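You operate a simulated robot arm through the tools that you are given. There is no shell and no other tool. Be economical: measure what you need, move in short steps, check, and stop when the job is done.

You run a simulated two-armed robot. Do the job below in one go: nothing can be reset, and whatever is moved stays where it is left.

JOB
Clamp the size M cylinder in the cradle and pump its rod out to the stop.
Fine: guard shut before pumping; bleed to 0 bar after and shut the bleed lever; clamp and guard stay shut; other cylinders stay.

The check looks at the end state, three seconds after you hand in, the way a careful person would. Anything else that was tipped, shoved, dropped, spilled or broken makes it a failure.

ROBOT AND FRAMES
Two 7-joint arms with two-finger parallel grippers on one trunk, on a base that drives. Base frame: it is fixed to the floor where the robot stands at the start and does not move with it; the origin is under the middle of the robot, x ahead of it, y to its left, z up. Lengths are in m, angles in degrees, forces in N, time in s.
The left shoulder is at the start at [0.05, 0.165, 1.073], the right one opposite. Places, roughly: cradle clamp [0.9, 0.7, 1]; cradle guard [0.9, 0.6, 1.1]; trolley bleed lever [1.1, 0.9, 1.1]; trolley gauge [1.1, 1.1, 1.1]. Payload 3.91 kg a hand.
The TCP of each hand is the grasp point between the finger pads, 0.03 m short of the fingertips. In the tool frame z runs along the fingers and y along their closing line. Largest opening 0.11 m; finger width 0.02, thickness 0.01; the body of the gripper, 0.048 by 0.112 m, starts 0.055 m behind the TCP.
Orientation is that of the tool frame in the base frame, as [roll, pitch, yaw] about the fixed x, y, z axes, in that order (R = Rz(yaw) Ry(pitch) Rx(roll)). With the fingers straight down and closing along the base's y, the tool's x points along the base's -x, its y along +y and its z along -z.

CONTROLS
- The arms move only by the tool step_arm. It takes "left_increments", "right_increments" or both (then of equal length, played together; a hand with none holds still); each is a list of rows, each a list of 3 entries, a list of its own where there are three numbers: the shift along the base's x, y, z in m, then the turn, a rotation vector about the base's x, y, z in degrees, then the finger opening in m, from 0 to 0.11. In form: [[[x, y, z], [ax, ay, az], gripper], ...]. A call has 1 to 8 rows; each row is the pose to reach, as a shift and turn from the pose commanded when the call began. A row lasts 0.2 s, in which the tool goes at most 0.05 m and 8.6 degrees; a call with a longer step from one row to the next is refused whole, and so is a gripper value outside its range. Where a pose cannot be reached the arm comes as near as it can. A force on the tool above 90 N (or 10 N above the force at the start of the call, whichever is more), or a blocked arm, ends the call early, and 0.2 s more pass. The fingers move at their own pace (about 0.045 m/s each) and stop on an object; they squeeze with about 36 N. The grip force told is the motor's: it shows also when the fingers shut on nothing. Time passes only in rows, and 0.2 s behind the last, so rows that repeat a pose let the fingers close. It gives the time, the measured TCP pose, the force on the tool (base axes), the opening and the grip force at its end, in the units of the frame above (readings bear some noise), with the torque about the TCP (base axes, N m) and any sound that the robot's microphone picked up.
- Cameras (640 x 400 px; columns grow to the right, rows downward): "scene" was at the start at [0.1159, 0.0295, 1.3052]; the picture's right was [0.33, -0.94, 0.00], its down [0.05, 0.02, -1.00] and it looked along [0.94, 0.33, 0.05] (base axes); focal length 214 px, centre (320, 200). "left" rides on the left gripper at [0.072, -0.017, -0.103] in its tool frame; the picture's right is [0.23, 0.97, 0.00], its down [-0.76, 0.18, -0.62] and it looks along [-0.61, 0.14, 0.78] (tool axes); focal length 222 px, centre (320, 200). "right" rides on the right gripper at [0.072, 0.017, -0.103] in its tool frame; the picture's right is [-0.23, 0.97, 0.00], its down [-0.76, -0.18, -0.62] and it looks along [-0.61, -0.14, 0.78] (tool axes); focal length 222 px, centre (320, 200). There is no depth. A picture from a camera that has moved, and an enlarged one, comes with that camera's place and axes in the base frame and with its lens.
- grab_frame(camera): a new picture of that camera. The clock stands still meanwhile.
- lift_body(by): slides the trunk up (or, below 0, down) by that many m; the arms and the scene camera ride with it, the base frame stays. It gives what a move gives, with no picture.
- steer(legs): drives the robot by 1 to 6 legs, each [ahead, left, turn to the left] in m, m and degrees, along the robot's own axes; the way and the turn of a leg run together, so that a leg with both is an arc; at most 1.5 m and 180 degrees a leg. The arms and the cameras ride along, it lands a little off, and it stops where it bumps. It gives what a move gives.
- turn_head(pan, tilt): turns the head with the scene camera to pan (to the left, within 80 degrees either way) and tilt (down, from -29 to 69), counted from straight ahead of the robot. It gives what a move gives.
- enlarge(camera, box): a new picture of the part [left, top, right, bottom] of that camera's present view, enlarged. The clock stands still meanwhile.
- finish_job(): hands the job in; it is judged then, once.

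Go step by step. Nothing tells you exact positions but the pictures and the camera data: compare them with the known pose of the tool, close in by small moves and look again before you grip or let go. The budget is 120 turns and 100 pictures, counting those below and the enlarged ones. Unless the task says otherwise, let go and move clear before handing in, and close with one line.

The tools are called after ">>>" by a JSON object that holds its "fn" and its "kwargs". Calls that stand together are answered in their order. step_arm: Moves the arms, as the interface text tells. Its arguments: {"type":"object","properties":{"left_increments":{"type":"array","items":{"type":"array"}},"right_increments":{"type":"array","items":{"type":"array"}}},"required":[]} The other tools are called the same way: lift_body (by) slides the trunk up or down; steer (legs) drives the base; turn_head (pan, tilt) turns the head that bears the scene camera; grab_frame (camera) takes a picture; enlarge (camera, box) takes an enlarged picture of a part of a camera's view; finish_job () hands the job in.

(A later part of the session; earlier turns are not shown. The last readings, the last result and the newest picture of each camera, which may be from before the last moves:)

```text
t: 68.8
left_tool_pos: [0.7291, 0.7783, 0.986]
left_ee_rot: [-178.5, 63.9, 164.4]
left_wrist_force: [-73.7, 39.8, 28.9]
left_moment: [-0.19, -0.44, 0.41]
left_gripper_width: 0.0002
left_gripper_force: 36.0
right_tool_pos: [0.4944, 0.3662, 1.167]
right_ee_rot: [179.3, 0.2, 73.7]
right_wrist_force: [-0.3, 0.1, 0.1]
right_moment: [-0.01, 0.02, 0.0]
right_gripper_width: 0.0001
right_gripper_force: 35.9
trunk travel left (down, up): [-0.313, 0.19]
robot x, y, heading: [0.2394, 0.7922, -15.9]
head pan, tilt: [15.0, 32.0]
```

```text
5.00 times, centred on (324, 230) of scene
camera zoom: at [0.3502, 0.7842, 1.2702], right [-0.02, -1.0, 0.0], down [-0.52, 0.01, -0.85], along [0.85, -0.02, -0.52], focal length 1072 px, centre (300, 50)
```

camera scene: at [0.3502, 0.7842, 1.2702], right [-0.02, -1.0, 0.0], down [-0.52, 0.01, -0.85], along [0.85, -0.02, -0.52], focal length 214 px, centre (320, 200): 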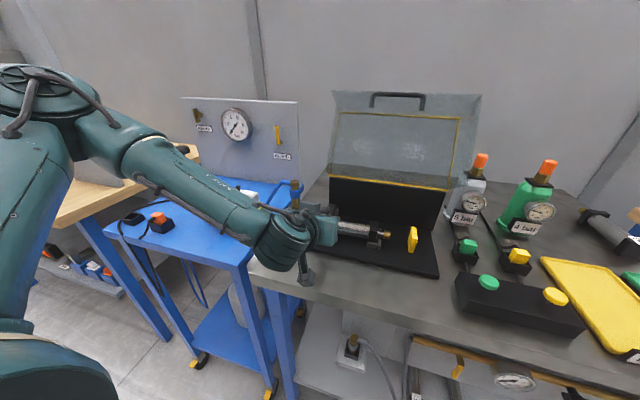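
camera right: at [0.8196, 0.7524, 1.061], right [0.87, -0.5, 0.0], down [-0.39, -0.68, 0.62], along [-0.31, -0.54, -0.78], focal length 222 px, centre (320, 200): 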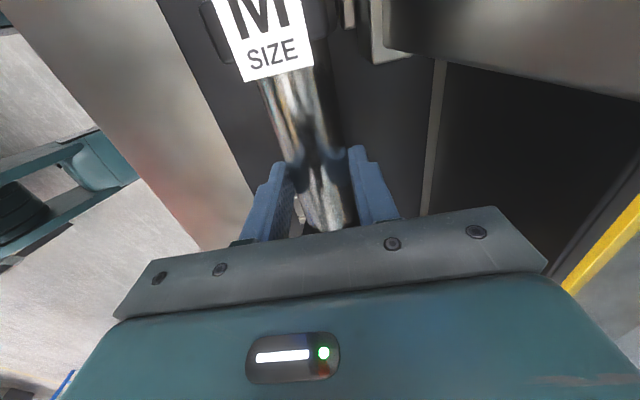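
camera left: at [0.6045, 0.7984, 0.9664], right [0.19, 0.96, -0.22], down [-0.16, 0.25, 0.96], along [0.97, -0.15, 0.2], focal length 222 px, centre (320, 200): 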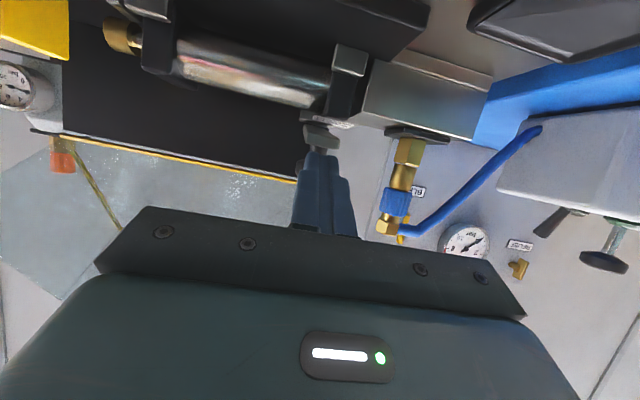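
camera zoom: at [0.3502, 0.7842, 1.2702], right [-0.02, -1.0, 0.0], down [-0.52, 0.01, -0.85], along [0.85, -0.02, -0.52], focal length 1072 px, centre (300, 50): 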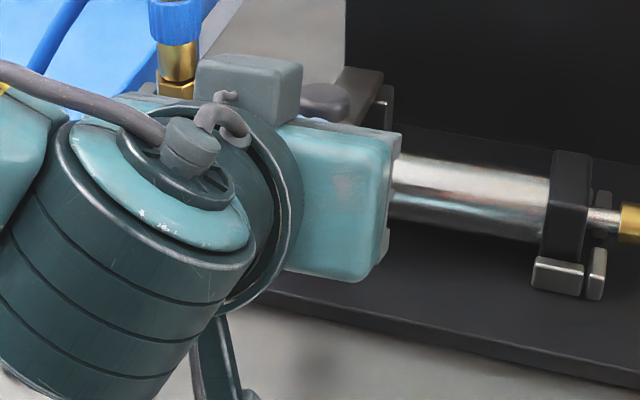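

>>> {"fn": "step_arm", "kwargs": {"left_increments": [[[-0.02, 0.006, 0.01], [0, 0, 0], 0.0], [[-0.03, 0.009, 0.04], [0, 0, 0], 0.0], [[-0.03, 0.009, 0.08], [0, 0, 0], 0.0], [[-0.03, 0.035, 0.12], [0, 0, 0], 0.0], [[-0.03, 0.075, 0.14], [0, 0, 0], 0.0], [[-0.03, 0.12, 0.15], [0, 0, 0], 0.0]]}}

>>> {"fn": "enlarge", "kwargs": {"camera": "scene", "box": [260, 190, 388, 270]}}

>>> {"fn": "grab_frame", "kwargs": {"camera": "left"}}

```text
t: 70.2
left_tool_pos: [0.7108, 0.8963, 1.1325]
left_ee_rot: [-178.2, 64.1, 164.9]
left_wrist_force: [-0.8, -0.8, 1.0]
left_moment: [-0.02, -0.03, -0.03]
left_gripper_width: 0.0
left_gripper_force: 36.6
right_tool_pos: [0.5034, 0.3643, 1.162]
right_ee_rot: [180.0, 0.2, 73.8]
right_wrist_force: [-0.3, 0.1, 0.1]
right_moment: [-0.02, -0.04, 0.01]
right_gripper_width: 0.0
right_gripper_force: 36.2
trunk travel left (down, up): [-0.313, 0.19]
robot x, y, heading: [0.2402, 0.7898, -16.0]
head pan, tilt: [15.0, 32.0]
```

```text
5.00 times, centred on (324, 230) of scene
camera zoom: at [0.3611, 0.7803, 1.2691], right [-0.02, -1.0, 0.0], down [-0.53, 0.01, -0.85], along [0.85, -0.02, -0.53], focal length 1072 px, centre (300, 50)
```

zoom: 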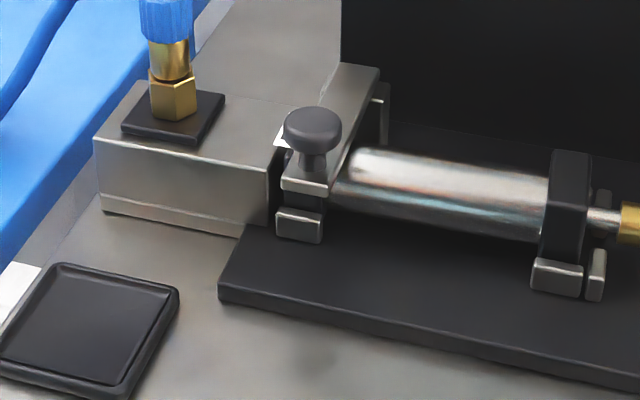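

```text
36 pictures are left
camera left: at [0.5857, 0.9154, 1.1136], right [0.18, 0.96, -0.22], down [-0.16, 0.25, 0.95], along [0.97, -0.14, 0.2], focal length 222 px, centre (320, 200)
```

left: 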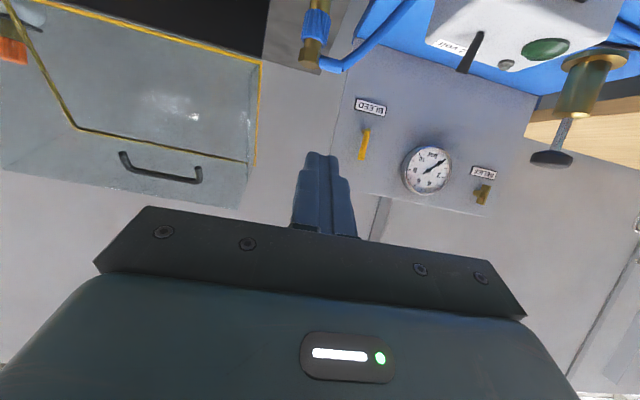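

The clamp is folded flat across M's label flange. Next the guard: its handle is at about (0.936, 0.582, 1.204). I'll raise the trunk and reposition so the right hand (already closing fore-aft) can take the handle.

>>> {"fn": "lift_body", "kwargs": {"by": 0.17}}

>>> {"fn": "steer", "kwargs": {"legs": [[0, 0.15, 0], [0.1, 0, 0]]}}

>>> {"fn": "turn_head", "kwargs": {"pan": -8, "tilt": 30}}

>>> {"fn": "grab_frame", "kwargs": {"camera": "scene"}}

```text
t: 72.1
left_tool_pos: [0.7117, 0.8955, 1.3035]
left_ee_rot: [-178.5, 64.1, 164.7]
left_wrist_force: [1.2, 0.7, -0.2]
left_moment: [-0.02, 0.03, 0.0]
left_gripper_width: 0.0002
left_gripper_force: 35.9
right_tool_pos: [0.5044, 0.3628, 1.3325]
right_ee_rot: [-180.0, 0.0, 73.7]
right_wrist_force: [0.3, 0.2, 0.7]
right_moment: [-0.04, 0.01, 0.01]
right_gripper_width: 0.0002
right_gripper_force: 36.2
trunk travel left (down, up): [-0.483, 0.02]
robot x, y, heading: [0.2404, 0.791, -16.2]
head pan, tilt: [15.0, 32.0]
```

```text
t: 74.8
left_tool_pos: [0.8497, 1.0094, 1.3031]
left_ee_rot: [-178.6, 64.0, 164.8]
left_wrist_force: [0.1, -0.2, 0.2]
left_moment: [-0.03, -0.02, 0.01]
left_gripper_width: 0.0
left_gripper_force: 35.9
right_tool_pos: [0.643, 0.4775, 1.3316]
right_ee_rot: [-180.0, 0.0, 73.6]
right_wrist_force: [-0.2, 0.5, -0.4]
right_moment: [-0.04, 0.05, 0.0]
right_gripper_width: 0.0
right_gripper_force: 35.8
trunk travel left (down, up): [-0.483, 0.02]
robot x, y, heading: [0.3811, 0.9048, -16.2]
head pan, tilt: [15.0, 32.0]
```

```text
t: 75.7
left_tool_pos: [0.8493, 1.0109, 1.3032]
left_ee_rot: [-178.6, 64.2, 164.7]
left_wrist_force: [-0.1, 0.2, 0.3]
left_moment: [0.0, -0.04, -0.02]
left_gripper_width: 0.0
left_gripper_force: 36.1
right_tool_pos: [0.6416, 0.4774, 1.3321]
right_ee_rot: [179.8, 0.0, 73.6]
right_wrist_force: [0.1, 0.0, 0.4]
right_moment: [-0.01, 0.02, 0.02]
right_gripper_width: 0.0
right_gripper_force: 36.5
trunk travel left (down, up): [-0.483, 0.02]
robot x, y, heading: [0.3819, 0.9014, -16.3]
head pan, tilt: [-8.0, 30.0]
```

```text
35 pictures are left
camera scene: at [0.4923, 0.8596, 1.4421], right [-0.41, -0.91, 0.0], down [-0.46, 0.2, -0.87], along [0.79, -0.36, -0.5], focal length 214 px, centre (320, 200)
```

scene: 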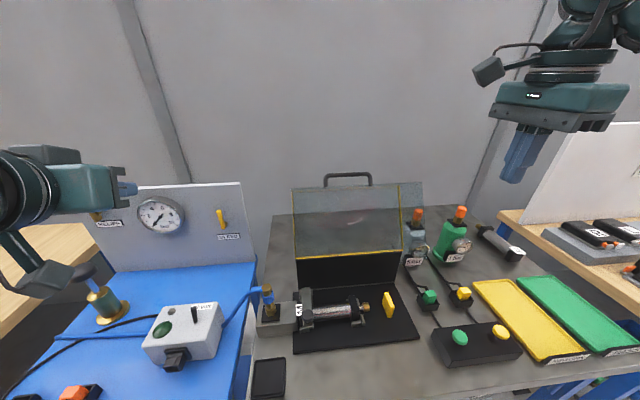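

Now move the right hand, fingers down, to just above and short of the guard handle.

>>> {"fn": "step_arm", "kwargs": {"right_increments": [[[0.037, 0.012, 0], [0, 0, 0], 0.02], [[0.074, 0.024, 0], [0, 0, 0], 0.04], [[0.111, 0.036, 0], [0, 0, 0], 0.04], [[0.148, 0.048, -0.01], [0, 0, 0], 0.04], [[0.185, 0.06, -0.02], [0, 0, 0], 0.04], [[0.222, 0.072, -0.03], [0, 0, 0], 0.04], [[0.261, 0.083, -0.04], [0, 0, 0], 0.04], [[0.261, 0.083, -0.04], [0, 0, 0], 0.04]]}}

>>> {"fn": "grab_frame", "kwargs": {"camera": "scene"}}

>>> {"fn": "grab_frame", "kwargs": {"camera": "right"}}

```text
t: 77.5
left_tool_pos: [0.8475, 1.0103, 1.304]
left_ee_rot: [-178.6, 64.1, 164.6]
left_wrist_force: [-0.8, -0.5, 0.8]
left_moment: [0.05, 0.01, 0.01]
left_gripper_width: 0.0
left_gripper_force: 36.5
right_tool_pos: [0.9005, 0.5592, 1.2902]
right_ee_rot: [179.9, 0.0, 73.7]
right_wrist_force: [-0.4, 0.6, -0.1]
right_moment: [0.02, 0.0, 0.0]
right_gripper_width: 0.0399
right_gripper_force: 0.1
trunk travel left (down, up): [-0.483, 0.02]
robot x, y, heading: [0.378, 0.9044, -16.3]
head pan, tilt: [-8.0, 30.0]
```

```text
34 pictures are left
camera scene: at [0.4914, 0.8586, 1.4422], right [-0.41, -0.91, 0.0], down [-0.46, 0.21, -0.87], along [0.79, -0.36, -0.5], focal length 214 px, centre (320, 200)
```

scene: 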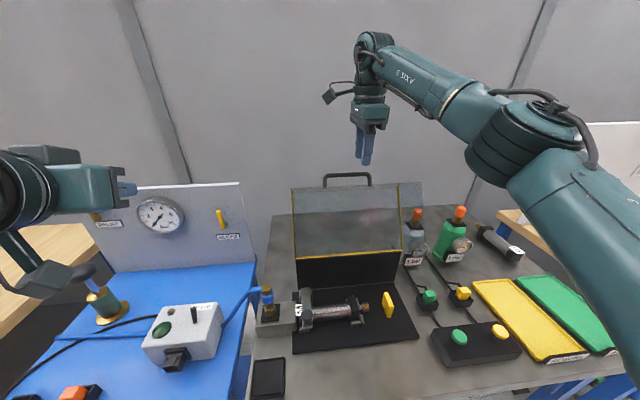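

```text
33 pictures are left
camera right: at [0.9382, 0.625, 1.3938], right [0.87, -0.49, 0.0], down [-0.39, -0.68, 0.62], along [-0.31, -0.54, -0.78], focal length 222 px, centre (320, 200)
```

right: 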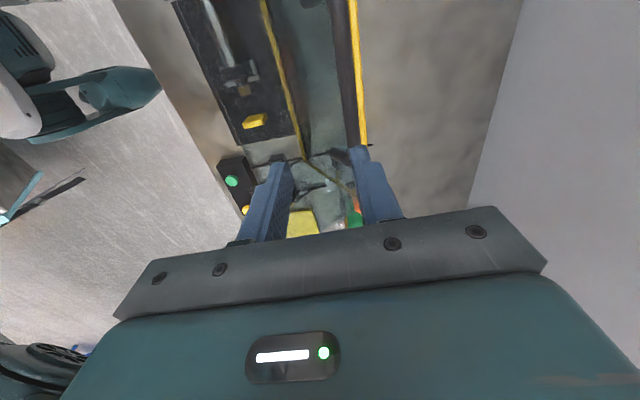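

The handle bar reads u≈0.72 (x≈0.929, y≈0.573), z≈1.21. Moving over it and down with an intermediate look.

>>> {"fn": "step_arm", "kwargs": {"right_increments": [[[0.014, 0.007, 0], [0, 0, 0], 0.045], [[0.028, 0.014, -0.01], [0, 0, 0], 0.045], [[0.028, 0.014, -0.03], [0, 0, 0], 0.045], [[0.028, 0.014, -0.045], [0, 0, 0], 0.045]]}}

>>> {"fn": "enlarge", "kwargs": {"camera": "scene", "box": [290, 130, 418, 210]}}

>>> {"fn": "grab_frame", "kwargs": {"camera": "right"}}

```text
t: 78.5
left_tool_pos: [0.8496, 1.0108, 1.303]
left_ee_rot: [-178.4, 64.0, 164.7]
left_wrist_force: [-0.1, -0.1, -0.2]
left_moment: [-0.01, 0.0, 0.0]
left_gripper_width: 0.0003
left_gripper_force: 36.4
right_tool_pos: [0.9307, 0.5746, 1.2456]
right_ee_rot: [180.0, 0.1, 73.7]
right_wrist_force: [-0.7, 0.2, 0.0]
right_moment: [-0.03, -0.02, -0.01]
right_gripper_width: 0.045
right_gripper_force: 0.0
trunk travel left (down, up): [-0.483, 0.02]
robot x, y, heading: [0.3799, 0.9058, -16.3]
head pan, tilt: [-8.0, 30.0]
```

```text
5.00 times, centred on (354, 170) of scene
camera zoom: at [0.4925, 0.86, 1.4422], right [-0.41, -0.91, 0.0], down [-0.46, 0.2, -0.87], along [0.79, -0.36, -0.5], focal length 1072 px, centre (150, 350)
```

zoom: 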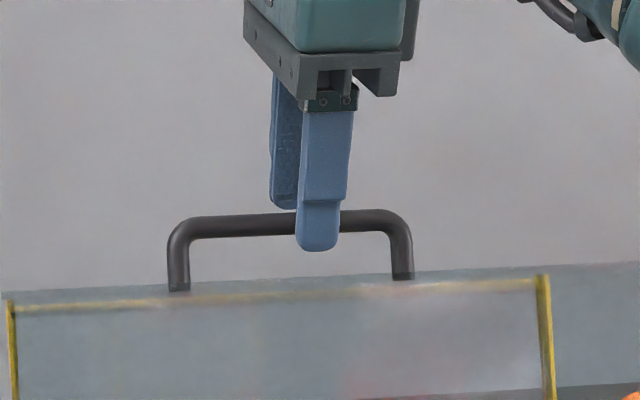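

```text
31 pictures are left
camera right: at [0.9677, 0.6395, 1.3483], right [0.87, -0.49, 0.0], down [-0.38, -0.68, 0.62], along [-0.31, -0.54, -0.78], focal length 222 px, centre (320, 200)
```

right: 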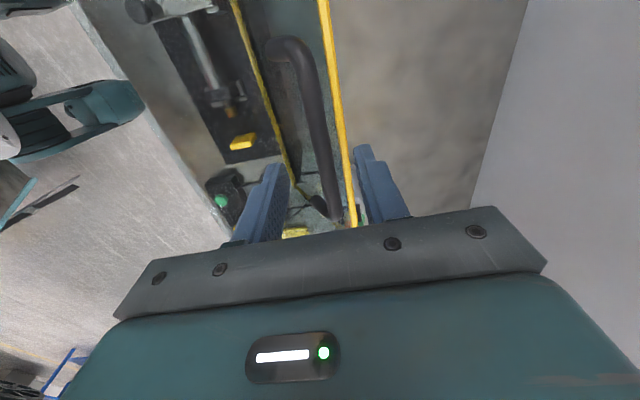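

The bar is right between the fingers. Lower 14 mm and close.

>>> {"fn": "step_arm", "kwargs": {"right_increments": [[[0, 0, -0.007], [0, 0, 0], 0.045], [[0, 0, -0.014], [0, 0, 0], 0.045], [[0, 0, -0.014], [0, 0, 0], 0.025], [[0, 0, -0.014], [0, 0, 0], 0.005], [[0, 0, -0.014], [0, 0, 0], 0.0], [[0, 0, -0.014], [0, 0, 0], 0.0]]}}

```text
t: 79.9
left_tool_pos: [0.8497, 1.0115, 1.3044]
left_ee_rot: [-178.4, 64.1, 164.7]
left_wrist_force: [0.1, 0.7, -0.7]
left_moment: [0.0, 0.0, -0.01]
left_gripper_width: 0.0
left_gripper_force: 35.9
right_tool_pos: [0.932, 0.573, 1.2316]
right_ee_rot: [179.8, 0.0, 73.4]
right_wrist_force: [1.4, 0.6, 1.6]
right_moment: [0.1, -0.04, -0.9]
right_gripper_width: 0.0117
right_gripper_force: 45.3
trunk travel left (down, up): [-0.483, 0.02]
robot x, y, heading: [0.3811, 0.9014, -16.5]
head pan, tilt: [-8.0, 30.0]
```

Handle gripped (12 mm bar). Swinging the guard forward over its hinge, first half of the arc.

>>> {"fn": "step_arm", "kwargs": {"right_increments": [[[-0.0196, 0.006, 0.008], [-0.5, -1.7, 0], 0.0], [[-0.0392, 0.012, 0.013], [-1.02, -3.35, 0], 0.0], [[-0.06, 0.018, 0.017], [-1.5, -5, 0], 0.0], [[-0.0803, 0.0245, 0.018], [-2.04, -6.7, 0], 0.0], [[-0.1214, 0.0371, 0.013], [-3.06, -10.05, 0], 0.0], [[-0.1616, 0.0493, 0.0], [-4.08, -13.4, 0], 0.0]]}}

>>> {"fn": "grab_frame", "kwargs": {"camera": "scene"}}

```text
t: 81.3
left_tool_pos: [0.8515, 1.0126, 1.3021]
left_ee_rot: [-178.3, 64.1, 164.9]
left_wrist_force: [0.2, 1.1, -0.7]
left_moment: [0.01, 0.01, 0.0]
left_gripper_width: 0.0
left_gripper_force: 35.4
right_tool_pos: [0.7703, 0.6247, 1.2319]
right_ee_rot: [166.0, 0.2, 73.8]
right_wrist_force: [8.4, 14.1, -13.9]
right_moment: [1.06, -0.34, -0.62]
right_gripper_width: 0.0117
right_gripper_force: 44.7
trunk travel left (down, up): [-0.483, 0.02]
robot x, y, heading: [0.3819, 0.9048, -15.9]
head pan, tilt: [-8.0, 30.0]
```

```text
30 pictures are left
camera scene: at [0.4951, 0.8613, 1.4419], right [-0.41, -0.91, 0.0], down [-0.46, 0.2, -0.87], along [0.79, -0.36, -0.5], focal length 214 px, centre (320, 200)
```

scene: 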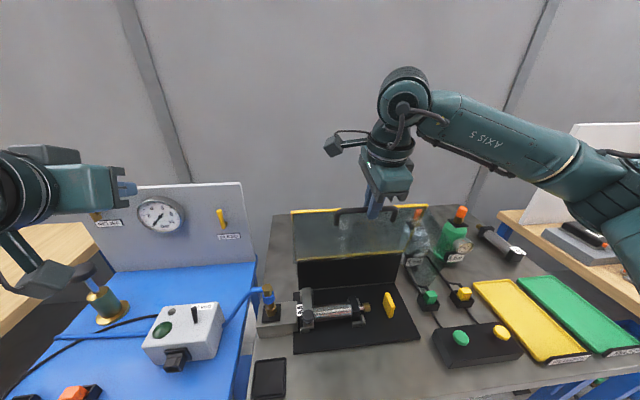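

Guard follows with low forces. Continuing down the arc.

>>> {"fn": "step_arm", "kwargs": {"right_increments": [[[-0.0354, 0.0108, -0.022], [-1.2, -4, 0], 0.0], [[-0.067, 0.0204, -0.051], [-2.4, -8, 0], 0.0], [[-0.0908, 0.0277, -0.086], [-3.6, -12, 0], 0.0], [[-0.108, 0.033, -0.126], [-4.8, -16, 0], 0.0], [[-0.1166, 0.0356, -0.168], [-6, -20, 0], 0.0]]}}

>>> {"fn": "grab_frame", "kwargs": {"camera": "scene"}}

```text
t: 82.4
left_tool_pos: [0.8396, 1.0107, 1.3067]
left_ee_rot: [-178.6, 64.5, 164.4]
left_wrist_force: [2.0, -0.1, -0.7]
left_moment: [0.0, 0.03, 0.02]
left_gripper_width: 0.0
left_gripper_force: 35.5
right_tool_pos: [0.6636, 0.6596, 1.0931]
right_ee_rot: [149.3, 1.1, 74.2]
right_wrist_force: [-59.3, 6.4, 21.8]
right_moment: [0.21, -0.31, -0.7]
right_gripper_width: 0.0126
right_gripper_force: 45.1
right hand out of reach, approached as far as the arm can: row 4, 5
trunk travel left (down, up): [-0.483, 0.02]
robot x, y, heading: [0.3741, 0.9063, -16.4]
head pan, tilt: [-8.0, 30.0]
stopped in row 5 (right hand): the force on the tool passed its limit at 125 N (the readings are from after the stop); the commanded pose is now the measured one
```

```text
29 pictures are left
camera scene: at [0.4818, 0.8605, 1.4432], right [-0.42, -0.91, 0.0], down [-0.45, 0.21, -0.87], along [0.79, -0.36, -0.49], focal length 214 px, centre (320, 200)
```

scene: 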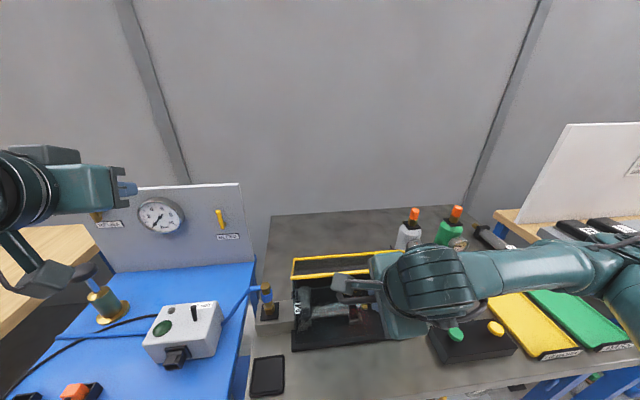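

The guard is ~2/3 closed; the pitched wrist is now too close to my body. I'll unpitch the tool a bit (bar pivots in the pads) and then use the trunk to lower, since the rest of the arc is nearly vertical.

>>> {"fn": "step_arm", "kwargs": {"right_increments": [[[-0.002, 0.0006, 0], [1.2, 4, 0], 0.0], [[-0.004, 0.001, 0], [2.4, 8, 0], 0.0], [[-0.006, 0.002, 0], [3.6, 12, 0], 0.0], [[-0.008, 0.0025, 0], [4.8, 16, 0], 0.0]]}}

>>> {"fn": "lift_body", "kwargs": {"by": -0.04}}

```text
t: 83.4
left_tool_pos: [0.8444, 1.0096, 1.305]
left_ee_rot: [-178.6, 64.5, 164.5]
left_wrist_force: [0.1, -0.1, -0.4]
left_moment: [0.04, 0.03, 0.03]
left_gripper_width: 0.0002
left_gripper_force: 36.0
right_tool_pos: [0.6627, 0.6601, 1.093]
right_ee_rot: [165.7, 0.8, 74.1]
right_wrist_force: [-33.0, 0.4, 8.2]
right_moment: [0.78, -0.33, -0.63]
right_gripper_width: 0.0123
right_gripper_force: 44.9
trunk travel left (down, up): [-0.483, 0.02]
robot x, y, heading: [0.3786, 0.9062, -16.4]
head pan, tilt: [-8.0, 30.0]
```

```text
t: 84.2
left_tool_pos: [0.8395, 1.0109, 1.2675]
left_ee_rot: [-178.6, 64.7, 164.5]
left_wrist_force: [-0.3, 0.1, -0.4]
left_moment: [-0.01, 0.04, -0.01]
left_gripper_width: 0.0
left_gripper_force: 36.3
right_tool_pos: [0.6519, 0.6638, 1.0551]
right_ee_rot: [166.5, 0.9, 75.1]
right_wrist_force: [-76.3, 15.1, 11.9]
right_moment: [-0.1, 0.06, -1.14]
right_gripper_width: 0.0129
right_gripper_force: 45.5
trunk travel left (down, up): [-0.443, 0.06]
robot x, y, heading: [0.3781, 0.9021, -16.1]
head pan, tilt: [-8.0, 30.0]
```

Pulling slightly toward me to relieve the arc force, then lowering more.

>>> {"fn": "step_arm", "kwargs": {"right_increments": [[[-0.006, 0.002, -0.005], [0, 0, 0], 0.0], [[-0.012, 0.0035, -0.015], [0, 0, 0], 0.0], [[-0.016, 0.005, -0.025], [0, 0, 0], 0.0], [[-0.016, 0.005, -0.025], [0, 0, 0], 0.0]]}}

>>> {"fn": "enlarge", "kwargs": {"camera": "scene", "box": [250, 220, 450, 345]}}

```text
t: 85.2
left_tool_pos: [0.8448, 1.0103, 1.2654]
left_ee_rot: [-178.7, 64.3, 164.5]
left_wrist_force: [-0.8, 0.3, 0.1]
left_moment: [-0.02, -0.01, 0.0]
left_gripper_width: 0.0
left_gripper_force: 36.1
right_tool_pos: [0.6478, 0.6667, 1.0305]
right_ee_rot: [165.8, 0.6, 74.1]
right_wrist_force: [-29.2, 7.7, 0.3]
right_moment: [1.38, -0.66, -0.58]
right_gripper_width: 0.0121
right_gripper_force: 44.9
trunk travel left (down, up): [-0.443, 0.06]
robot x, y, heading: [0.3804, 0.9029, -16.3]
head pan, tilt: [-8.0, 30.0]
```

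```text
3.20 times, centred on (350, 282) of scene
camera zoom: at [0.4872, 0.8597, 1.4025], right [-0.41, -0.91, 0.0], down [-0.45, 0.21, -0.87], along [0.79, -0.36, -0.5], focal length 686 px, centre (224, -64)
```

zoom: 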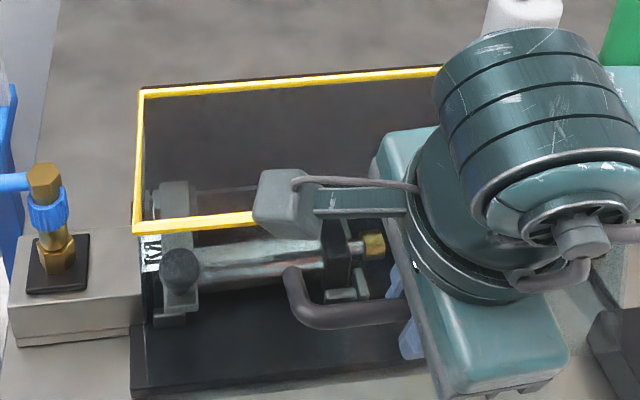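

Nearly shut. Continuing down until it meets resistance.

>>> {"fn": "step_arm", "kwargs": {"right_increments": [[[-0.004, 0.001, -0.01], [0, 0, 0], 0.0], [[-0.004, 0.001, -0.02], [0, 0, 0], 0.0], [[-0.002, 0.001, -0.03], [0, 0, 0], 0.0], [[0.0, 0.0, -0.04], [0, 0, 0], 0.0], [[0.003, -0.001, -0.05], [0, 0, 0], 0.0]]}}

>>> {"fn": "enlarge", "kwargs": {"camera": "scene", "box": [250, 220, 450, 345]}}

```text
t: 86.4
left_tool_pos: [0.8442, 1.0109, 1.2659]
left_ee_rot: [-178.5, 64.1, 164.5]
left_wrist_force: [-1.4, -0.9, -0.3]
left_moment: [0.01, -0.02, -0.03]
left_gripper_width: 0.0
left_gripper_force: 35.4
right_tool_pos: [0.6479, 0.6654, 0.9778]
right_ee_rot: [166.2, 0.8, 74.3]
right_wrist_force: [-35.1, 15.3, -6.7]
right_moment: [0.87, -0.64, -0.7]
right_gripper_width: 0.0125
right_gripper_force: 45.4
trunk travel left (down, up): [-0.443, 0.06]
robot x, y, heading: [0.3782, 0.904, -16.4]
head pan, tilt: [-8.0, 30.0]
```

```text
3.20 times, centred on (350, 282) of scene
camera zoom: at [0.4866, 0.8605, 1.4025], right [-0.41, -0.91, 0.0], down [-0.45, 0.21, -0.87], along [0.79, -0.36, -0.5], focal length 686 px, centre (224, -64)
```

zoom: 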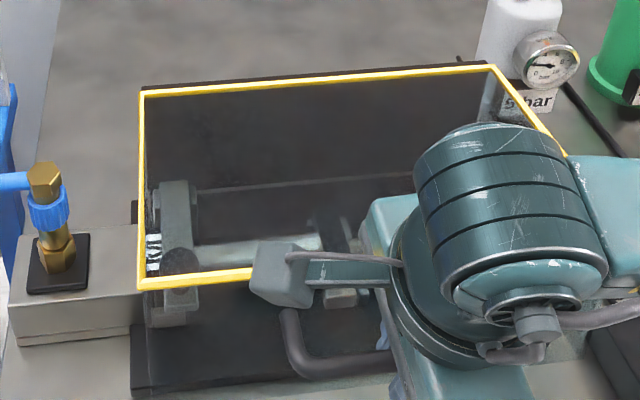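

>>> {"fn": "step_arm", "kwargs": {"right_increments": [[[0.0, 0, -0.01], [0, 0, 0], 0.0], [[0.003, -0.001, -0.02], [0, 0, 0], 0.0], [[0.005, -0.0015, -0.03], [0, 0, 0], 0.0], [[0.008, -0.0025, -0.04], [0, 0, 0], 0.0]]}}

>>> {"fn": "enlarge", "kwargs": {"camera": "scene", "box": [250, 220, 450, 345]}}

```text
t: 87.4
left_tool_pos: [0.8429, 1.011, 1.265]
left_ee_rot: [-178.4, 64.5, 164.6]
left_wrist_force: [-0.2, 0.4, -0.5]
left_moment: [-0.03, 0.0, 0.0]
left_gripper_width: 0.0002
left_gripper_force: 36.3
right_tool_pos: [0.6563, 0.665, 0.9402]
right_ee_rot: [166.0, 0.6, 74.4]
right_wrist_force: [-47.2, 14.0, 18.5]
right_moment: [-0.19, -1.09, -0.91]
right_gripper_width: 0.0128
right_gripper_force: 45.0
trunk travel left (down, up): [-0.443, 0.06]
robot x, y, heading: [0.3769, 0.9027, -16.2]
head pan, tilt: [-8.0, 30.0]
```

```text
3.20 times, centred on (350, 282) of scene
camera zoom: at [0.4844, 0.8614, 1.403], right [-0.41, -0.91, 0.0], down [-0.45, 0.2, -0.87], along [0.79, -0.36, -0.49], focal length 686 px, centre (224, -64)
```

zoom: 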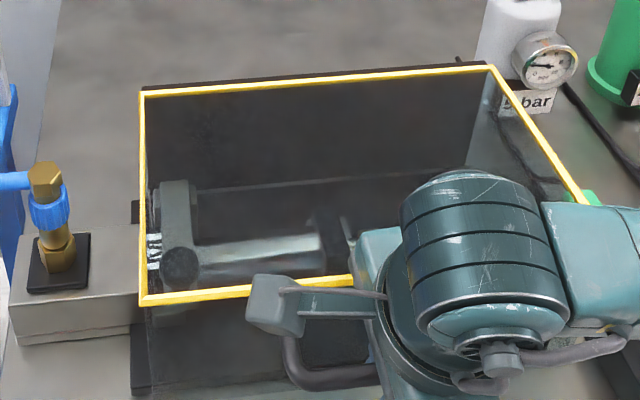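

Upward resistance appears, so it's near its seat. One small extra press, then release and withdraw the right hand upward/back.

>>> {"fn": "step_arm", "kwargs": {"right_increments": [[[0.002, -0.0005, -0.006], [0, 0, 0], 0.0], [[0.002, -0.0005, -0.012], [0, 0, 0], 0.0], [[0.002, -0.0005, -0.012], [0, 0, 0], 0.0]]}}

>>> {"fn": "step_arm", "kwargs": {"right_increments": [[[0, 0, 0], [0, 0, 0], 0.015], [[0, 0, 0], [0, 0, 0], 0.03], [[0, 0, 0], [0, 0, 0], 0.035], [[0.0, 0.0, 0.03], [0, 0, 0], 0.035], [[-0.01, 0.0, 0.07], [0, 0, 0], 0.035], [[-0.01, -0.03, 0.1], [0, 0, 0], 0.02], [[-0.01, -0.07, 0.12], [0, 0, 0], 0.0], [[-0.01, -0.11, 0.14], [0, 0, 0], 0.0]]}}

>>> {"fn": "enlarge", "kwargs": {"camera": "scene", "box": [250, 220, 450, 345]}}

```text
t: 88.0
left_tool_pos: [0.8414, 1.0101, 1.2658]
left_ee_rot: [-178.3, 64.4, 164.4]
left_wrist_force: [0.2, 0.2, -0.2]
left_moment: [0.0, -0.04, -0.01]
left_gripper_width: 0.0
left_gripper_force: 36.2
right_tool_pos: [0.655, 0.6647, 0.939]
right_ee_rot: [164.8, 0.4, 74.6]
right_wrist_force: [-40.8, 3.9, 45.2]
right_moment: [-1.75, -2.25, -1.51]
right_gripper_width: 0.0126
right_gripper_force: 44.5
trunk travel left (down, up): [-0.443, 0.06]
robot x, y, heading: [0.3789, 0.9036, -16.6]
head pan, tilt: [-8.0, 30.0]
stopped in row 2 (right hand): the force on the tool passed its limit at 96 N (the readings are from after the stop); the commanded pose is now the measured one
```

```text
t: 89.2
left_tool_pos: [0.8494, 1.0109, 1.2635]
left_ee_rot: [-178.5, 64.1, 164.7]
left_wrist_force: [-1.0, 0.2, 0.4]
left_moment: [0.0, -0.04, 0.02]
left_gripper_width: 0.0002
left_gripper_force: 35.9
right_tool_pos: [0.6425, 0.6683, 0.9857]
right_ee_rot: [171.0, -0.1, 74.6]
right_wrist_force: [18.8, 9.1, -29.0]
right_moment: [1.35, 5.54, -1.55]
right_gripper_width: 0.0258
right_gripper_force: 6.3
trunk travel left (down, up): [-0.443, 0.06]
robot x, y, heading: [0.3767, 0.9064, -16.2]
head pan, tilt: [-8.0, 30.0]
stopped in row 6 (right hand): the force on the tool passed its limit at 105 N (the readings are from after the stop); the commanded pose is now the measured one
```

```text
3.20 times, centred on (350, 282) of scene
camera zoom: at [0.4927, 0.8595, 1.4018], right [-0.41, -0.91, 0.0], down [-0.46, 0.21, -0.87], along [0.79, -0.36, -0.5], focal length 686 px, centre (224, -64)
```

zoom: 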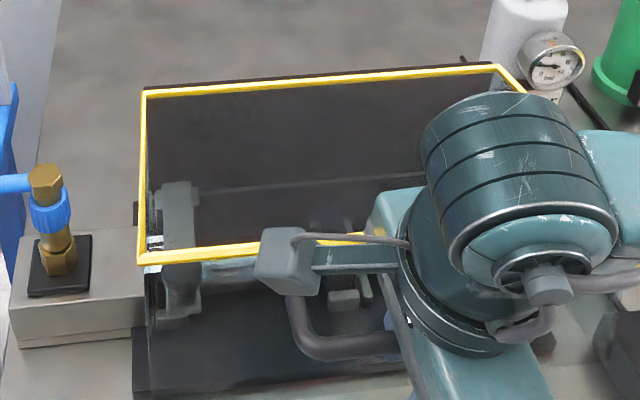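

The finger wedged and lifted the guard a little. I'll go back down, open fully there, and then back out along the finger axis.

>>> {"fn": "step_arm", "kwargs": {"right_increments": [[[0.005, -0.001, -0.015], [0, 0, 0], 0.015], [[0.007, -0.002, -0.03], [0, 0, 0], 0.015], [[0.007, -0.002, -0.035], [0, 0, 0], 0.03], [[0.007, -0.002, -0.035], [0, 0, 0], 0.034], [[0.007, -0.002, -0.035], [0, 0, 0], 0.034]]}}

>>> {"fn": "grab_frame", "kwargs": {"camera": "right"}}

>>> {"fn": "enlarge", "kwargs": {"camera": "scene", "box": [250, 220, 450, 345]}}

```text
t: 90.4
left_tool_pos: [0.8479, 1.0109, 1.2653]
left_ee_rot: [-178.6, 64.2, 164.5]
left_wrist_force: [-0.1, 0.0, 0.5]
left_moment: [0.03, -0.01, -0.02]
left_gripper_width: 0.0
left_gripper_force: 36.1
right_tool_pos: [0.6506, 0.6642, 0.9538]
right_ee_rot: [170.2, -0.1, 74.8]
right_wrist_force: [-0.1, 0.0, -0.3]
right_moment: [0.02, -0.06, -0.02]
right_gripper_width: 0.034
right_gripper_force: 0.1
trunk travel left (down, up): [-0.443, 0.06]
robot x, y, heading: [0.3775, 0.9062, -16.3]
head pan, tilt: [-8.0, 30.0]
```

```text
24 pictures are left
camera right: at [0.6682, 0.7353, 1.0596], right [0.87, -0.47, 0.17], down [-0.47, -0.66, 0.58], along [-0.16, -0.59, -0.79], focal length 222 px, centre (320, 200)
```

right: 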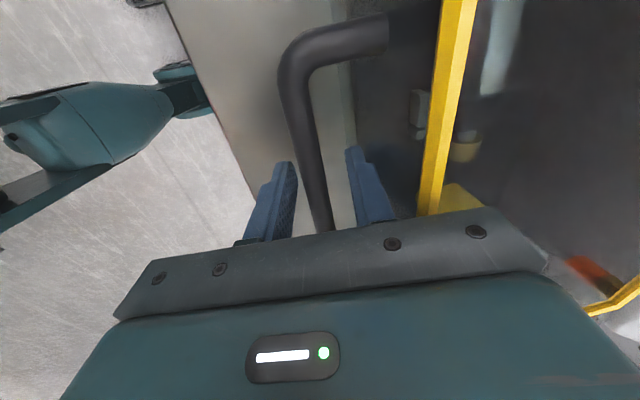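

```text
3.20 times, centred on (350, 282) of scene
camera zoom: at [0.4909, 0.8597, 1.4022], right [-0.41, -0.91, 0.0], down [-0.46, 0.21, -0.87], along [0.79, -0.36, -0.5], focal length 686 px, centre (224, -64)
```

zoom: 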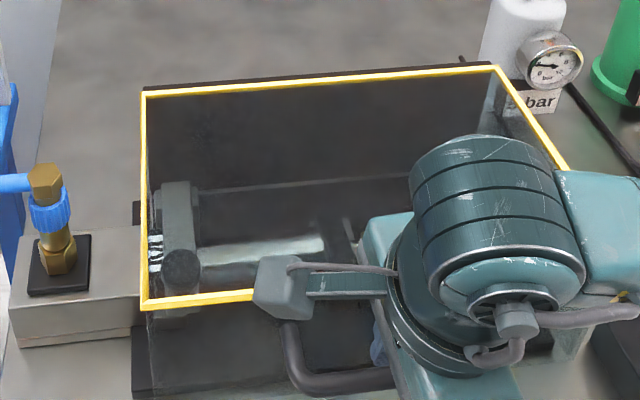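

Free of load and the bar is centred. Now withdrawing along the finger axis.

>>> {"fn": "step_arm", "kwargs": {"right_increments": [[[-0.0025, 0.001, 0.015], [0, 0, 0], 0.034], [[-0.005, 0.0015, 0.03], [0, 0, 0], 0.034], [[-0.007, 0.002, 0.045], [0, 0, 0], 0.034], [[-0.01, 0.003, 0.075], [0, 0, 0], 0.034], [[-0.015, 0.005, 0.11], [0, 0, 0], 0.034]]}}

>>> {"fn": "step_arm", "kwargs": {"right_increments": [[[0, -0.03, 0.02], [0, 0, 0], 0.034], [[0, -0.07, 0.04], [0, 0, 0], 0.02], [[0, -0.11, 0.06], [0, 0, 0], 0.0], [[0, -0.15, 0.08], [0, 0, 0], 0.0]]}}

>>> {"fn": "grab_frame", "kwargs": {"camera": "scene"}}

```text
t: 91.6
left_tool_pos: [0.8477, 1.0108, 1.264]
left_ee_rot: [-178.5, 64.2, 164.7]
left_wrist_force: [0.5, 0.0, 1.0]
left_moment: [-0.01, 0.03, 0.0]
left_gripper_width: 0.0
left_gripper_force: 36.0
right_tool_pos: [0.6344, 0.6708, 1.0657]
right_ee_rot: [170.0, 0.1, 74.7]
right_wrist_force: [-0.7, 0.2, -1.0]
right_moment: [0.01, 0.0, -0.04]
right_gripper_width: 0.034
right_gripper_force: 0.1
trunk travel left (down, up): [-0.443, 0.06]
robot x, y, heading: [0.3788, 0.9043, -16.0]
head pan, tilt: [-8.0, 30.0]
```

```text
t: 92.6
left_tool_pos: [0.8466, 1.0106, 1.2652]
left_ee_rot: [-178.6, 64.0, 164.5]
left_wrist_force: [-0.4, -0.1, -0.5]
left_moment: [0.0, -0.01, 0.0]
left_gripper_width: 0.0
left_gripper_force: 36.2
right_tool_pos: [0.6336, 0.5163, 1.1443]
right_ee_rot: [170.1, 0.0, 74.9]
right_wrist_force: [-0.1, -0.4, 0.5]
right_moment: [0.02, 0.03, 0.02]
right_gripper_width: 0.0
right_gripper_force: 32.1
trunk travel left (down, up): [-0.443, 0.06]
robot x, y, heading: [0.3778, 0.903, -16.0]
head pan, tilt: [-8.0, 30.0]
```

```text
22 pictures are left
camera scene: at [0.4906, 0.8592, 1.4022], right [-0.41, -0.91, 0.0], down [-0.46, 0.21, -0.87], along [0.79, -0.36, -0.5], focal length 214 px, centre (320, 200)
```

scene: 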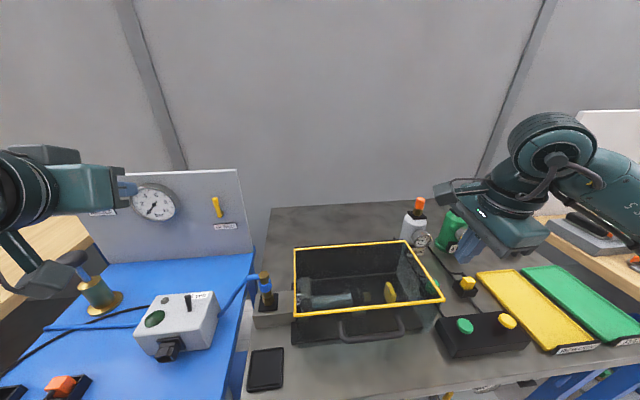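

Guard is shut over the clamped cylinder. The plunger pump knob triangulates to about (1.067, 1.245, 1.03). I'll drive left and bring the left hand, fingers down, above it.

>>> {"fn": "steer", "kwargs": {"legs": [[0, 0.33, 0]]}}

>>> {"fn": "step_arm", "kwargs": {"left_increments": [[[0, 0, 0.01], [2.34, 7.65, 0], 0.0], [[0, 0, 0.02], [4.67, 15.3, 0], 0.0], [[0, 0, 0.02], [7.0, 22.95, 0], 0.0], [[0, 0, 0.02], [9.35, 30.6, 0], 0.0], [[0, 0, 0.02], [11.7, 38.2, 0], 0.0], [[0, 0, 0.02], [14.0, 45.9, 0], 0.0], [[0, 0, 0.02], [16.4, 53.5, 0], 0.0], [[0, 0, 0.02], [18.7, 61.2, 0], 0.0]]}}

>>> {"fn": "turn_head", "kwargs": {"pan": 20, "tilt": 30}}

>>> {"fn": "grab_frame", "kwargs": {"camera": "scene"}}

```text
t: 96.1
left_tool_pos: [0.9397, 1.3295, 1.2643]
left_ee_rot: [-178.6, 64.1, 165.0]
left_wrist_force: [0.0, -0.4, 0.1]
left_moment: [-0.01, 0.0, -0.01]
left_gripper_width: 0.0
left_gripper_force: 35.9
right_tool_pos: [0.7276, 0.8365, 1.1451]
right_ee_rot: [170.1, 0.0, 75.2]
right_wrist_force: [-0.2, 0.5, -1.2]
right_moment: [0.02, 0.0, -0.05]
right_gripper_width: 0.0003
right_gripper_force: 36.1
trunk travel left (down, up): [-0.443, 0.06]
robot x, y, heading: [0.4677, 1.2245, -15.8]
head pan, tilt: [-8.0, 30.0]
```

```text
t: 97.9
left_tool_pos: [0.938, 1.3309, 1.2843]
left_ee_rot: [179.7, 0.0, 163.8]
left_wrist_force: [0.3, 0.0, -1.0]
left_moment: [0.02, -0.01, -0.04]
left_gripper_width: 0.0
left_gripper_force: 35.9
right_tool_pos: [0.7288, 0.8363, 1.1436]
right_ee_rot: [170.1, 0.0, 75.2]
right_wrist_force: [0.1, -0.2, -0.4]
right_moment: [0.01, 0.01, -0.03]
right_gripper_width: 0.0001
right_gripper_force: 35.6
trunk travel left (down, up): [-0.443, 0.06]
robot x, y, heading: [0.4673, 1.224, -15.7]
head pan, tilt: [-8.0, 30.0]
```

```text
t: 98.8
left_tool_pos: [0.9386, 1.3305, 1.2835]
left_ee_rot: [179.7, 0.2, 163.8]
left_wrist_force: [0.1, 0.2, -0.5]
left_moment: [0.0, 0.01, -0.02]
left_gripper_width: 0.0
left_gripper_force: 36.0
right_tool_pos: [0.7286, 0.8362, 1.1442]
right_ee_rot: [170.2, 0.0, 75.2]
right_wrist_force: [0.3, 0.0, 0.2]
right_moment: [-0.02, 0.0, 0.01]
right_gripper_width: 0.0001
right_gripper_force: 36.5
trunk travel left (down, up): [-0.443, 0.06]
robot x, y, heading: [0.4675, 1.2197, -15.9]
head pan, tilt: [20.0, 30.0]
```

```text
21 pictures are left
camera scene: at [0.5907, 1.2208, 1.4021], right [0.07, -1.0, 0.0], down [-0.5, -0.03, -0.87], along [0.86, 0.06, -0.5], focal length 214 px, centre (320, 200)
```

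scene: 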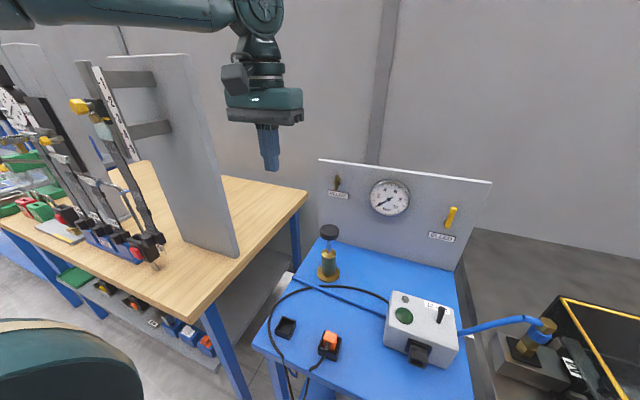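

Knob is at about (1.06, 1.232). Moving the closed left fingers above it.

>>> {"fn": "step_arm", "kwargs": {"left_increments": [[[0.03, -0.025, 0], [0, 0, 0], 0.0], [[0.06, -0.05, -0.01], [0, 0, 0], 0.0], [[0.09, -0.075, -0.04], [0, 0, 0], 0.0], [[0.121, -0.0985, -0.07], [0, 0, 0], 0.0], [[0.121, -0.0985, -0.11], [0, 0, 0], 0.0], [[0.121, -0.0985, -0.15], [0, 0, 0], 0.0], [[0.121, -0.0985, -0.17], [0, 0, 0], 0.0]]}}

>>> {"fn": "enlarge", "kwargs": {"camera": "scene", "box": [250, 150, 450, 275]}}

>>> {"fn": "grab_frame", "kwargs": {"camera": "left"}}

```text
t: 100.4
left_tool_pos: [1.037, 1.2629, 1.1198]
left_ee_rot: [179.9, 0.3, 163.7]
left_wrist_force: [-0.9, -0.1, -0.2]
left_moment: [-0.01, -0.01, 0.0]
left_gripper_width: 0.0
left_gripper_force: 36.3
left hand out of reach, approached as far as the arm can: row 3, 4, 5, 6, 7
right_tool_pos: [0.7291, 0.8373, 1.1459]
right_ee_rot: [170.1, 0.1, 75.2]
right_wrist_force: [-1.2, 0.8, 0.0]
right_moment: [-0.02, 0.03, 0.0]
right_gripper_width: 0.0002
right_gripper_force: 36.2
trunk travel left (down, up): [-0.443, 0.06]
robot x, y, heading: [0.4736, 1.2201, -16.0]
head pan, tilt: [20.0, 30.0]
```

```text
3.20 times, centred on (350, 212) of scene
camera zoom: at [0.5903, 1.221, 1.4022], right [0.07, -1.0, 0.0], down [-0.5, -0.04, -0.87], along [0.86, 0.06, -0.5], focal length 686 px, centre (224, 160)
```

zoom: 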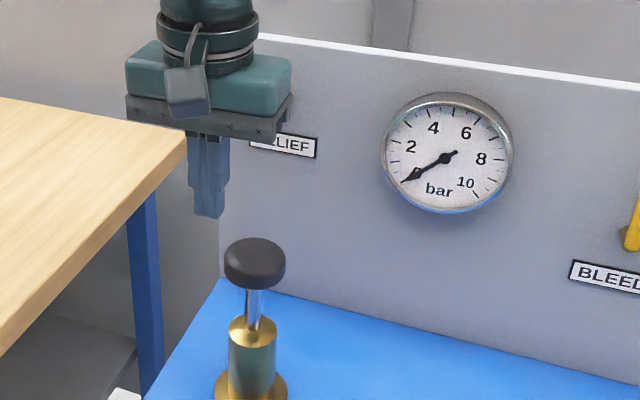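

```text
19 pictures are left
camera left: at [0.9615, 1.2671, 1.2233], right [0.05, 1.0, 0.0], down [0.78, -0.04, 0.63], along [0.63, -0.03, -0.78], focal length 222 px, centre (320, 200)
```

left: 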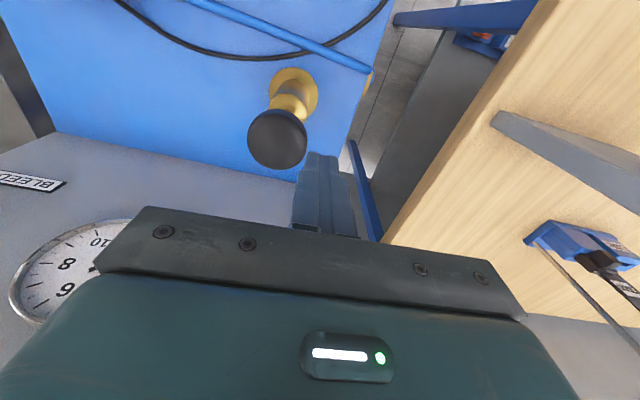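

Gauge reads 0. The knob centre refines to about (1.042, 1.228, top 1.04); I'll re-command nearer and slightly lower.

>>> {"fn": "step_arm", "kwargs": {"left_increments": [[[-0.0176, -0.004, -0.005], [0, 0, 0], 0.0], [[-0.0176, -0.004, -0.01], [0, 0, 0], 0.0], [[-0.0176, -0.004, -0.015], [0, 0, 0], 0.0], [[-0.0176, -0.004, -0.015], [0, 0, 0], 0.0]]}}

```text
t: 101.4
left_tool_pos: [1.0195, 1.2586, 1.1052]
left_ee_rot: [179.7, 0.1, 163.8]
left_wrist_force: [0.1, -0.8, 1.0]
left_moment: [-0.02, -0.01, 0.0]
left_gripper_width: 0.0003
left_gripper_force: 36.1
right_tool_pos: [0.7293, 0.8373, 1.146]
right_ee_rot: [170.1, 0.0, 75.1]
right_wrist_force: [0.1, 0.5, -0.2]
right_moment: [0.01, 0.01, 0.01]
right_gripper_width: 0.0003
right_gripper_force: 36.3
trunk travel left (down, up): [-0.443, 0.06]
robot x, y, heading: [0.4708, 1.2213, -15.9]
head pan, tilt: [20.0, 30.0]
```

>>> {"fn": "step_arm", "kwargs": {"left_increments": [[[0.006, -0.01, -0.008], [0, 0, 0], 0.0], [[0.012, -0.02, -0.016], [0, 0, 0], 0.0], [[0.018, -0.031, -0.022], [0, 0, 0], 0.0], [[0.0225, -0.031, -0.022], [0, 0, 0], 0.0]]}}

>>> {"fn": "grab_frame", "kwargs": {"camera": "left"}}

```text
t: 102.4
left_tool_pos: [1.0216, 1.2579, 1.0869]
left_ee_rot: [179.8, 0.2, 163.7]
left_wrist_force: [0.0, 0.4, 0.2]
left_moment: [0.01, -0.02, 0.02]
left_gripper_width: 0.0
left_gripper_force: 36.5
left hand out of reach, approached as far as the arm can: row 1, 2, 3, 4
right_tool_pos: [0.7287, 0.8371, 1.1447]
right_ee_rot: [170.0, 0.0, 75.3]
right_wrist_force: [0.2, 0.1, -0.2]
right_moment: [0.0, 0.01, 0.0]
right_gripper_width: 0.0003
right_gripper_force: 35.7
trunk travel left (down, up): [-0.443, 0.06]
robot x, y, heading: [0.4698, 1.2243, -15.8]
head pan, tilt: [20.0, 30.0]
```

```text
18 pictures are left
camera left: at [0.9465, 1.2606, 1.1908], right [0.05, 1.0, 0.0], down [0.78, -0.04, 0.63], along [0.63, -0.03, -0.78], focal length 222 px, centre (320, 200)
```

left: 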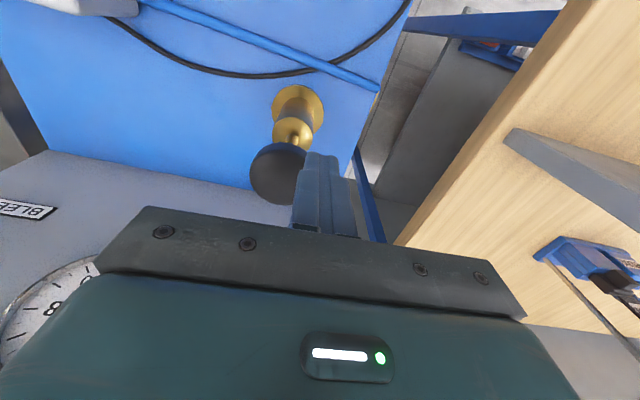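

The left arm is at a joint limit sideways, so I'll let the base make the last ~3 cm correction.

>>> {"fn": "step_arm", "kwargs": {"left_increments": [[[0, 0, 0.02], [0, 0, 0], 0.0]]}}

>>> {"fn": "steer", "kwargs": {"legs": [[0.025, -0.028, 0]]}}

>>> {"fn": "grab_frame", "kwargs": {"camera": "left"}}

```text
t: 102.8
left_tool_pos: [1.0215, 1.2576, 1.1083]
left_ee_rot: [179.7, 0.2, 163.8]
left_wrist_force: [-0.2, -0.8, 0.2]
left_moment: [0.05, -0.02, -0.02]
left_gripper_width: 0.0003
left_gripper_force: 36.1
right_tool_pos: [0.7275, 0.837, 1.1458]
right_ee_rot: [170.1, 0.1, 75.2]
right_wrist_force: [0.2, -0.2, 0.5]
right_moment: [-0.02, -0.02, -0.01]
right_gripper_width: 0.0
right_gripper_force: 36.0
trunk travel left (down, up): [-0.443, 0.06]
robot x, y, heading: [0.4712, 1.2232, -16.3]
head pan, tilt: [20.0, 30.0]
```

```text
t: 103.8
left_tool_pos: [1.0337, 1.2338, 1.1078]
left_ee_rot: [179.7, 0.1, 163.9]
left_wrist_force: [-0.4, -0.3, 0.1]
left_moment: [-0.03, 0.02, 0.0]
left_gripper_width: 0.0
left_gripper_force: 36.3
right_tool_pos: [0.7406, 0.8147, 1.1452]
right_ee_rot: [170.1, -0.1, 75.3]
right_wrist_force: [0.2, 0.7, -0.6]
right_moment: [-0.04, 0.01, -0.02]
right_gripper_width: 0.0003
right_gripper_force: 35.9
trunk travel left (down, up): [-0.443, 0.06]
robot x, y, heading: [0.4811, 1.2013, -16.0]
head pan, tilt: [20.0, 30.0]
stopped in leg 1: the robot was blocked; the commanded pose is now the measured one
```

```text
17 pictures are left
camera left: at [0.9581, 1.2371, 1.2114], right [0.05, 1.0, 0.0], down [0.78, -0.04, 0.63], along [0.62, -0.03, -0.78], focal length 222 px, centre (320, 200)
```

left: 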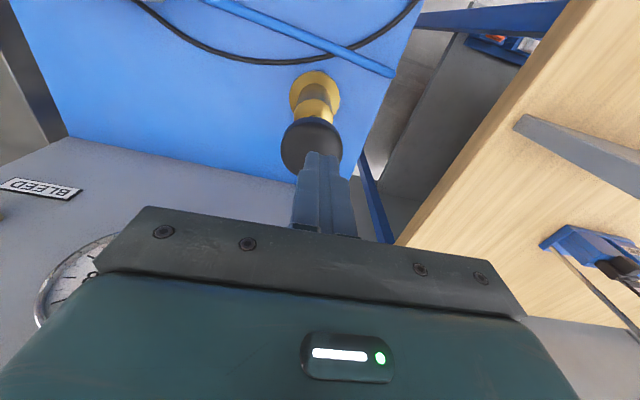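

The base has touched its limit, but the fingers are now over the knob (within ~8 mm). Trying one pump stroke: press down and look at the reaction.

>>> {"fn": "step_arm", "kwargs": {"left_increments": [[[0.002, -0.005, -0.02], [0, 0, 0], 0.0], [[0.002, -0.005, -0.035], [0, 0, 0], 0.0], [[0.002, -0.005, -0.045], [0, 0, 0], 0.0], [[0.002, -0.005, -0.055], [0, 0, 0], 0.0], [[0.002, -0.005, -0.065], [0, 0, 0], 0.0], [[0.002, -0.005, -0.07], [0, 0, 0], 0.0]]}}

>>> {"fn": "enlarge", "kwargs": {"camera": "scene", "box": [250, 150, 450, 275]}}

```text
t: 105.2
left_tool_pos: [1.0271, 1.2417, 1.046]
left_ee_rot: [179.9, 0.1, 163.8]
left_wrist_force: [3.9, -7.4, 9.0]
left_moment: [-0.27, -0.1, 0.0]
left_gripper_width: 0.0
left_gripper_force: 35.9
left hand out of reach, approached as far as the arm can: row 1, 2, 3, 4, 5, 6
right_tool_pos: [0.7398, 0.8135, 1.1448]
right_ee_rot: [170.1, -0.1, 75.2]
right_wrist_force: [0.4, 0.5, -0.1]
right_moment: [-0.01, -0.02, 0.01]
right_gripper_width: 0.0
right_gripper_force: 36.0
trunk travel left (down, up): [-0.443, 0.06]
robot x, y, heading: [0.4788, 1.2012, -16.1]
head pan, tilt: [20.0, 30.0]
```

```text
3.20 times, centred on (350, 212) of scene
camera zoom: at [0.6017, 1.1973, 1.4022], right [0.07, -1.0, 0.0], down [-0.5, -0.03, -0.87], along [0.86, 0.06, -0.5], focal length 686 px, centre (224, 160)
```

zoom: 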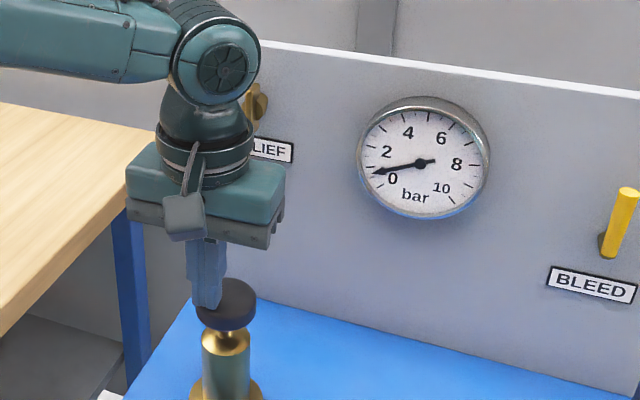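

Gauge rose to about 0.8 bar, so pressing the knob is the pumping action. I'll lift, recentre the base a little to the right, and check the knob springs back.

>>> {"fn": "step_arm", "kwargs": {"left_increments": [[[0, 0, 0.02], [0, 0, 0], 0.0], [[0, 0, 0.045], [0, 0, 0], 0.0], [[0, 0, 0.06], [0, 0, 0], 0.0]]}}

>>> {"fn": "steer", "kwargs": {"legs": [[-0.01, 0, 0], [0, -0.025, 0]]}}

>>> {"fn": "grab_frame", "kwargs": {"camera": "left"}}

```text
t: 106.0
left_tool_pos: [1.0278, 1.2442, 1.1051]
left_ee_rot: [179.5, -0.1, 163.9]
left_wrist_force: [-0.2, -0.3, 0.9]
left_moment: [0.0, 0.02, 0.0]
left_gripper_width: 0.0
left_gripper_force: 36.1
right_tool_pos: [0.7415, 0.8148, 1.1445]
right_ee_rot: [170.2, 0.0, 75.3]
right_wrist_force: [0.9, -0.8, 0.8]
right_moment: [-0.01, -0.01, 0.02]
right_gripper_width: 0.0
right_gripper_force: 36.1
trunk travel left (down, up): [-0.443, 0.06]
robot x, y, heading: [0.4795, 1.2013, -15.9]
head pan, tilt: [20.0, 30.0]
```

```text
t: 107.2
left_tool_pos: [1.0105, 1.2218, 1.1059]
left_ee_rot: [179.7, 0.2, 163.9]
left_wrist_force: [0.2, -0.4, 0.7]
left_moment: [0.01, 0.01, -0.05]
left_gripper_width: 0.0001
left_gripper_force: 35.6
right_tool_pos: [0.7228, 0.7922, 1.1449]
right_ee_rot: [170.1, 0.0, 75.3]
right_wrist_force: [1.0, 1.0, -0.3]
right_moment: [0.01, 0.05, 0.0]
right_gripper_width: 0.0001
right_gripper_force: 36.1
trunk travel left (down, up): [-0.443, 0.06]
robot x, y, heading: [0.4666, 1.1771, -15.8]
head pan, tilt: [20.0, 30.0]
```

```text
15 pictures are left
camera left: at [0.9354, 1.2244, 1.2081], right [0.05, 1.0, 0.0], down [0.78, -0.04, 0.63], along [0.63, -0.03, -0.78], focal length 222 px, centre (320, 200)
```

left: 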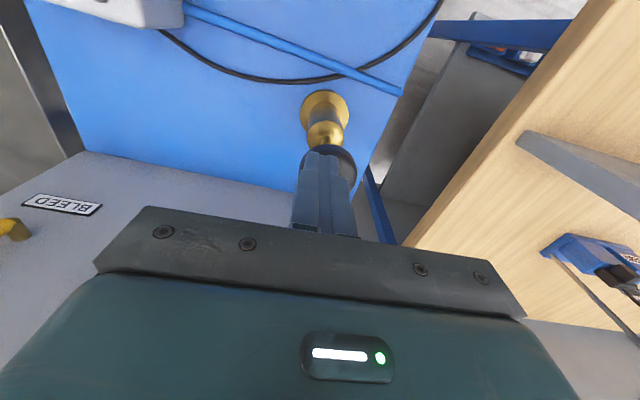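

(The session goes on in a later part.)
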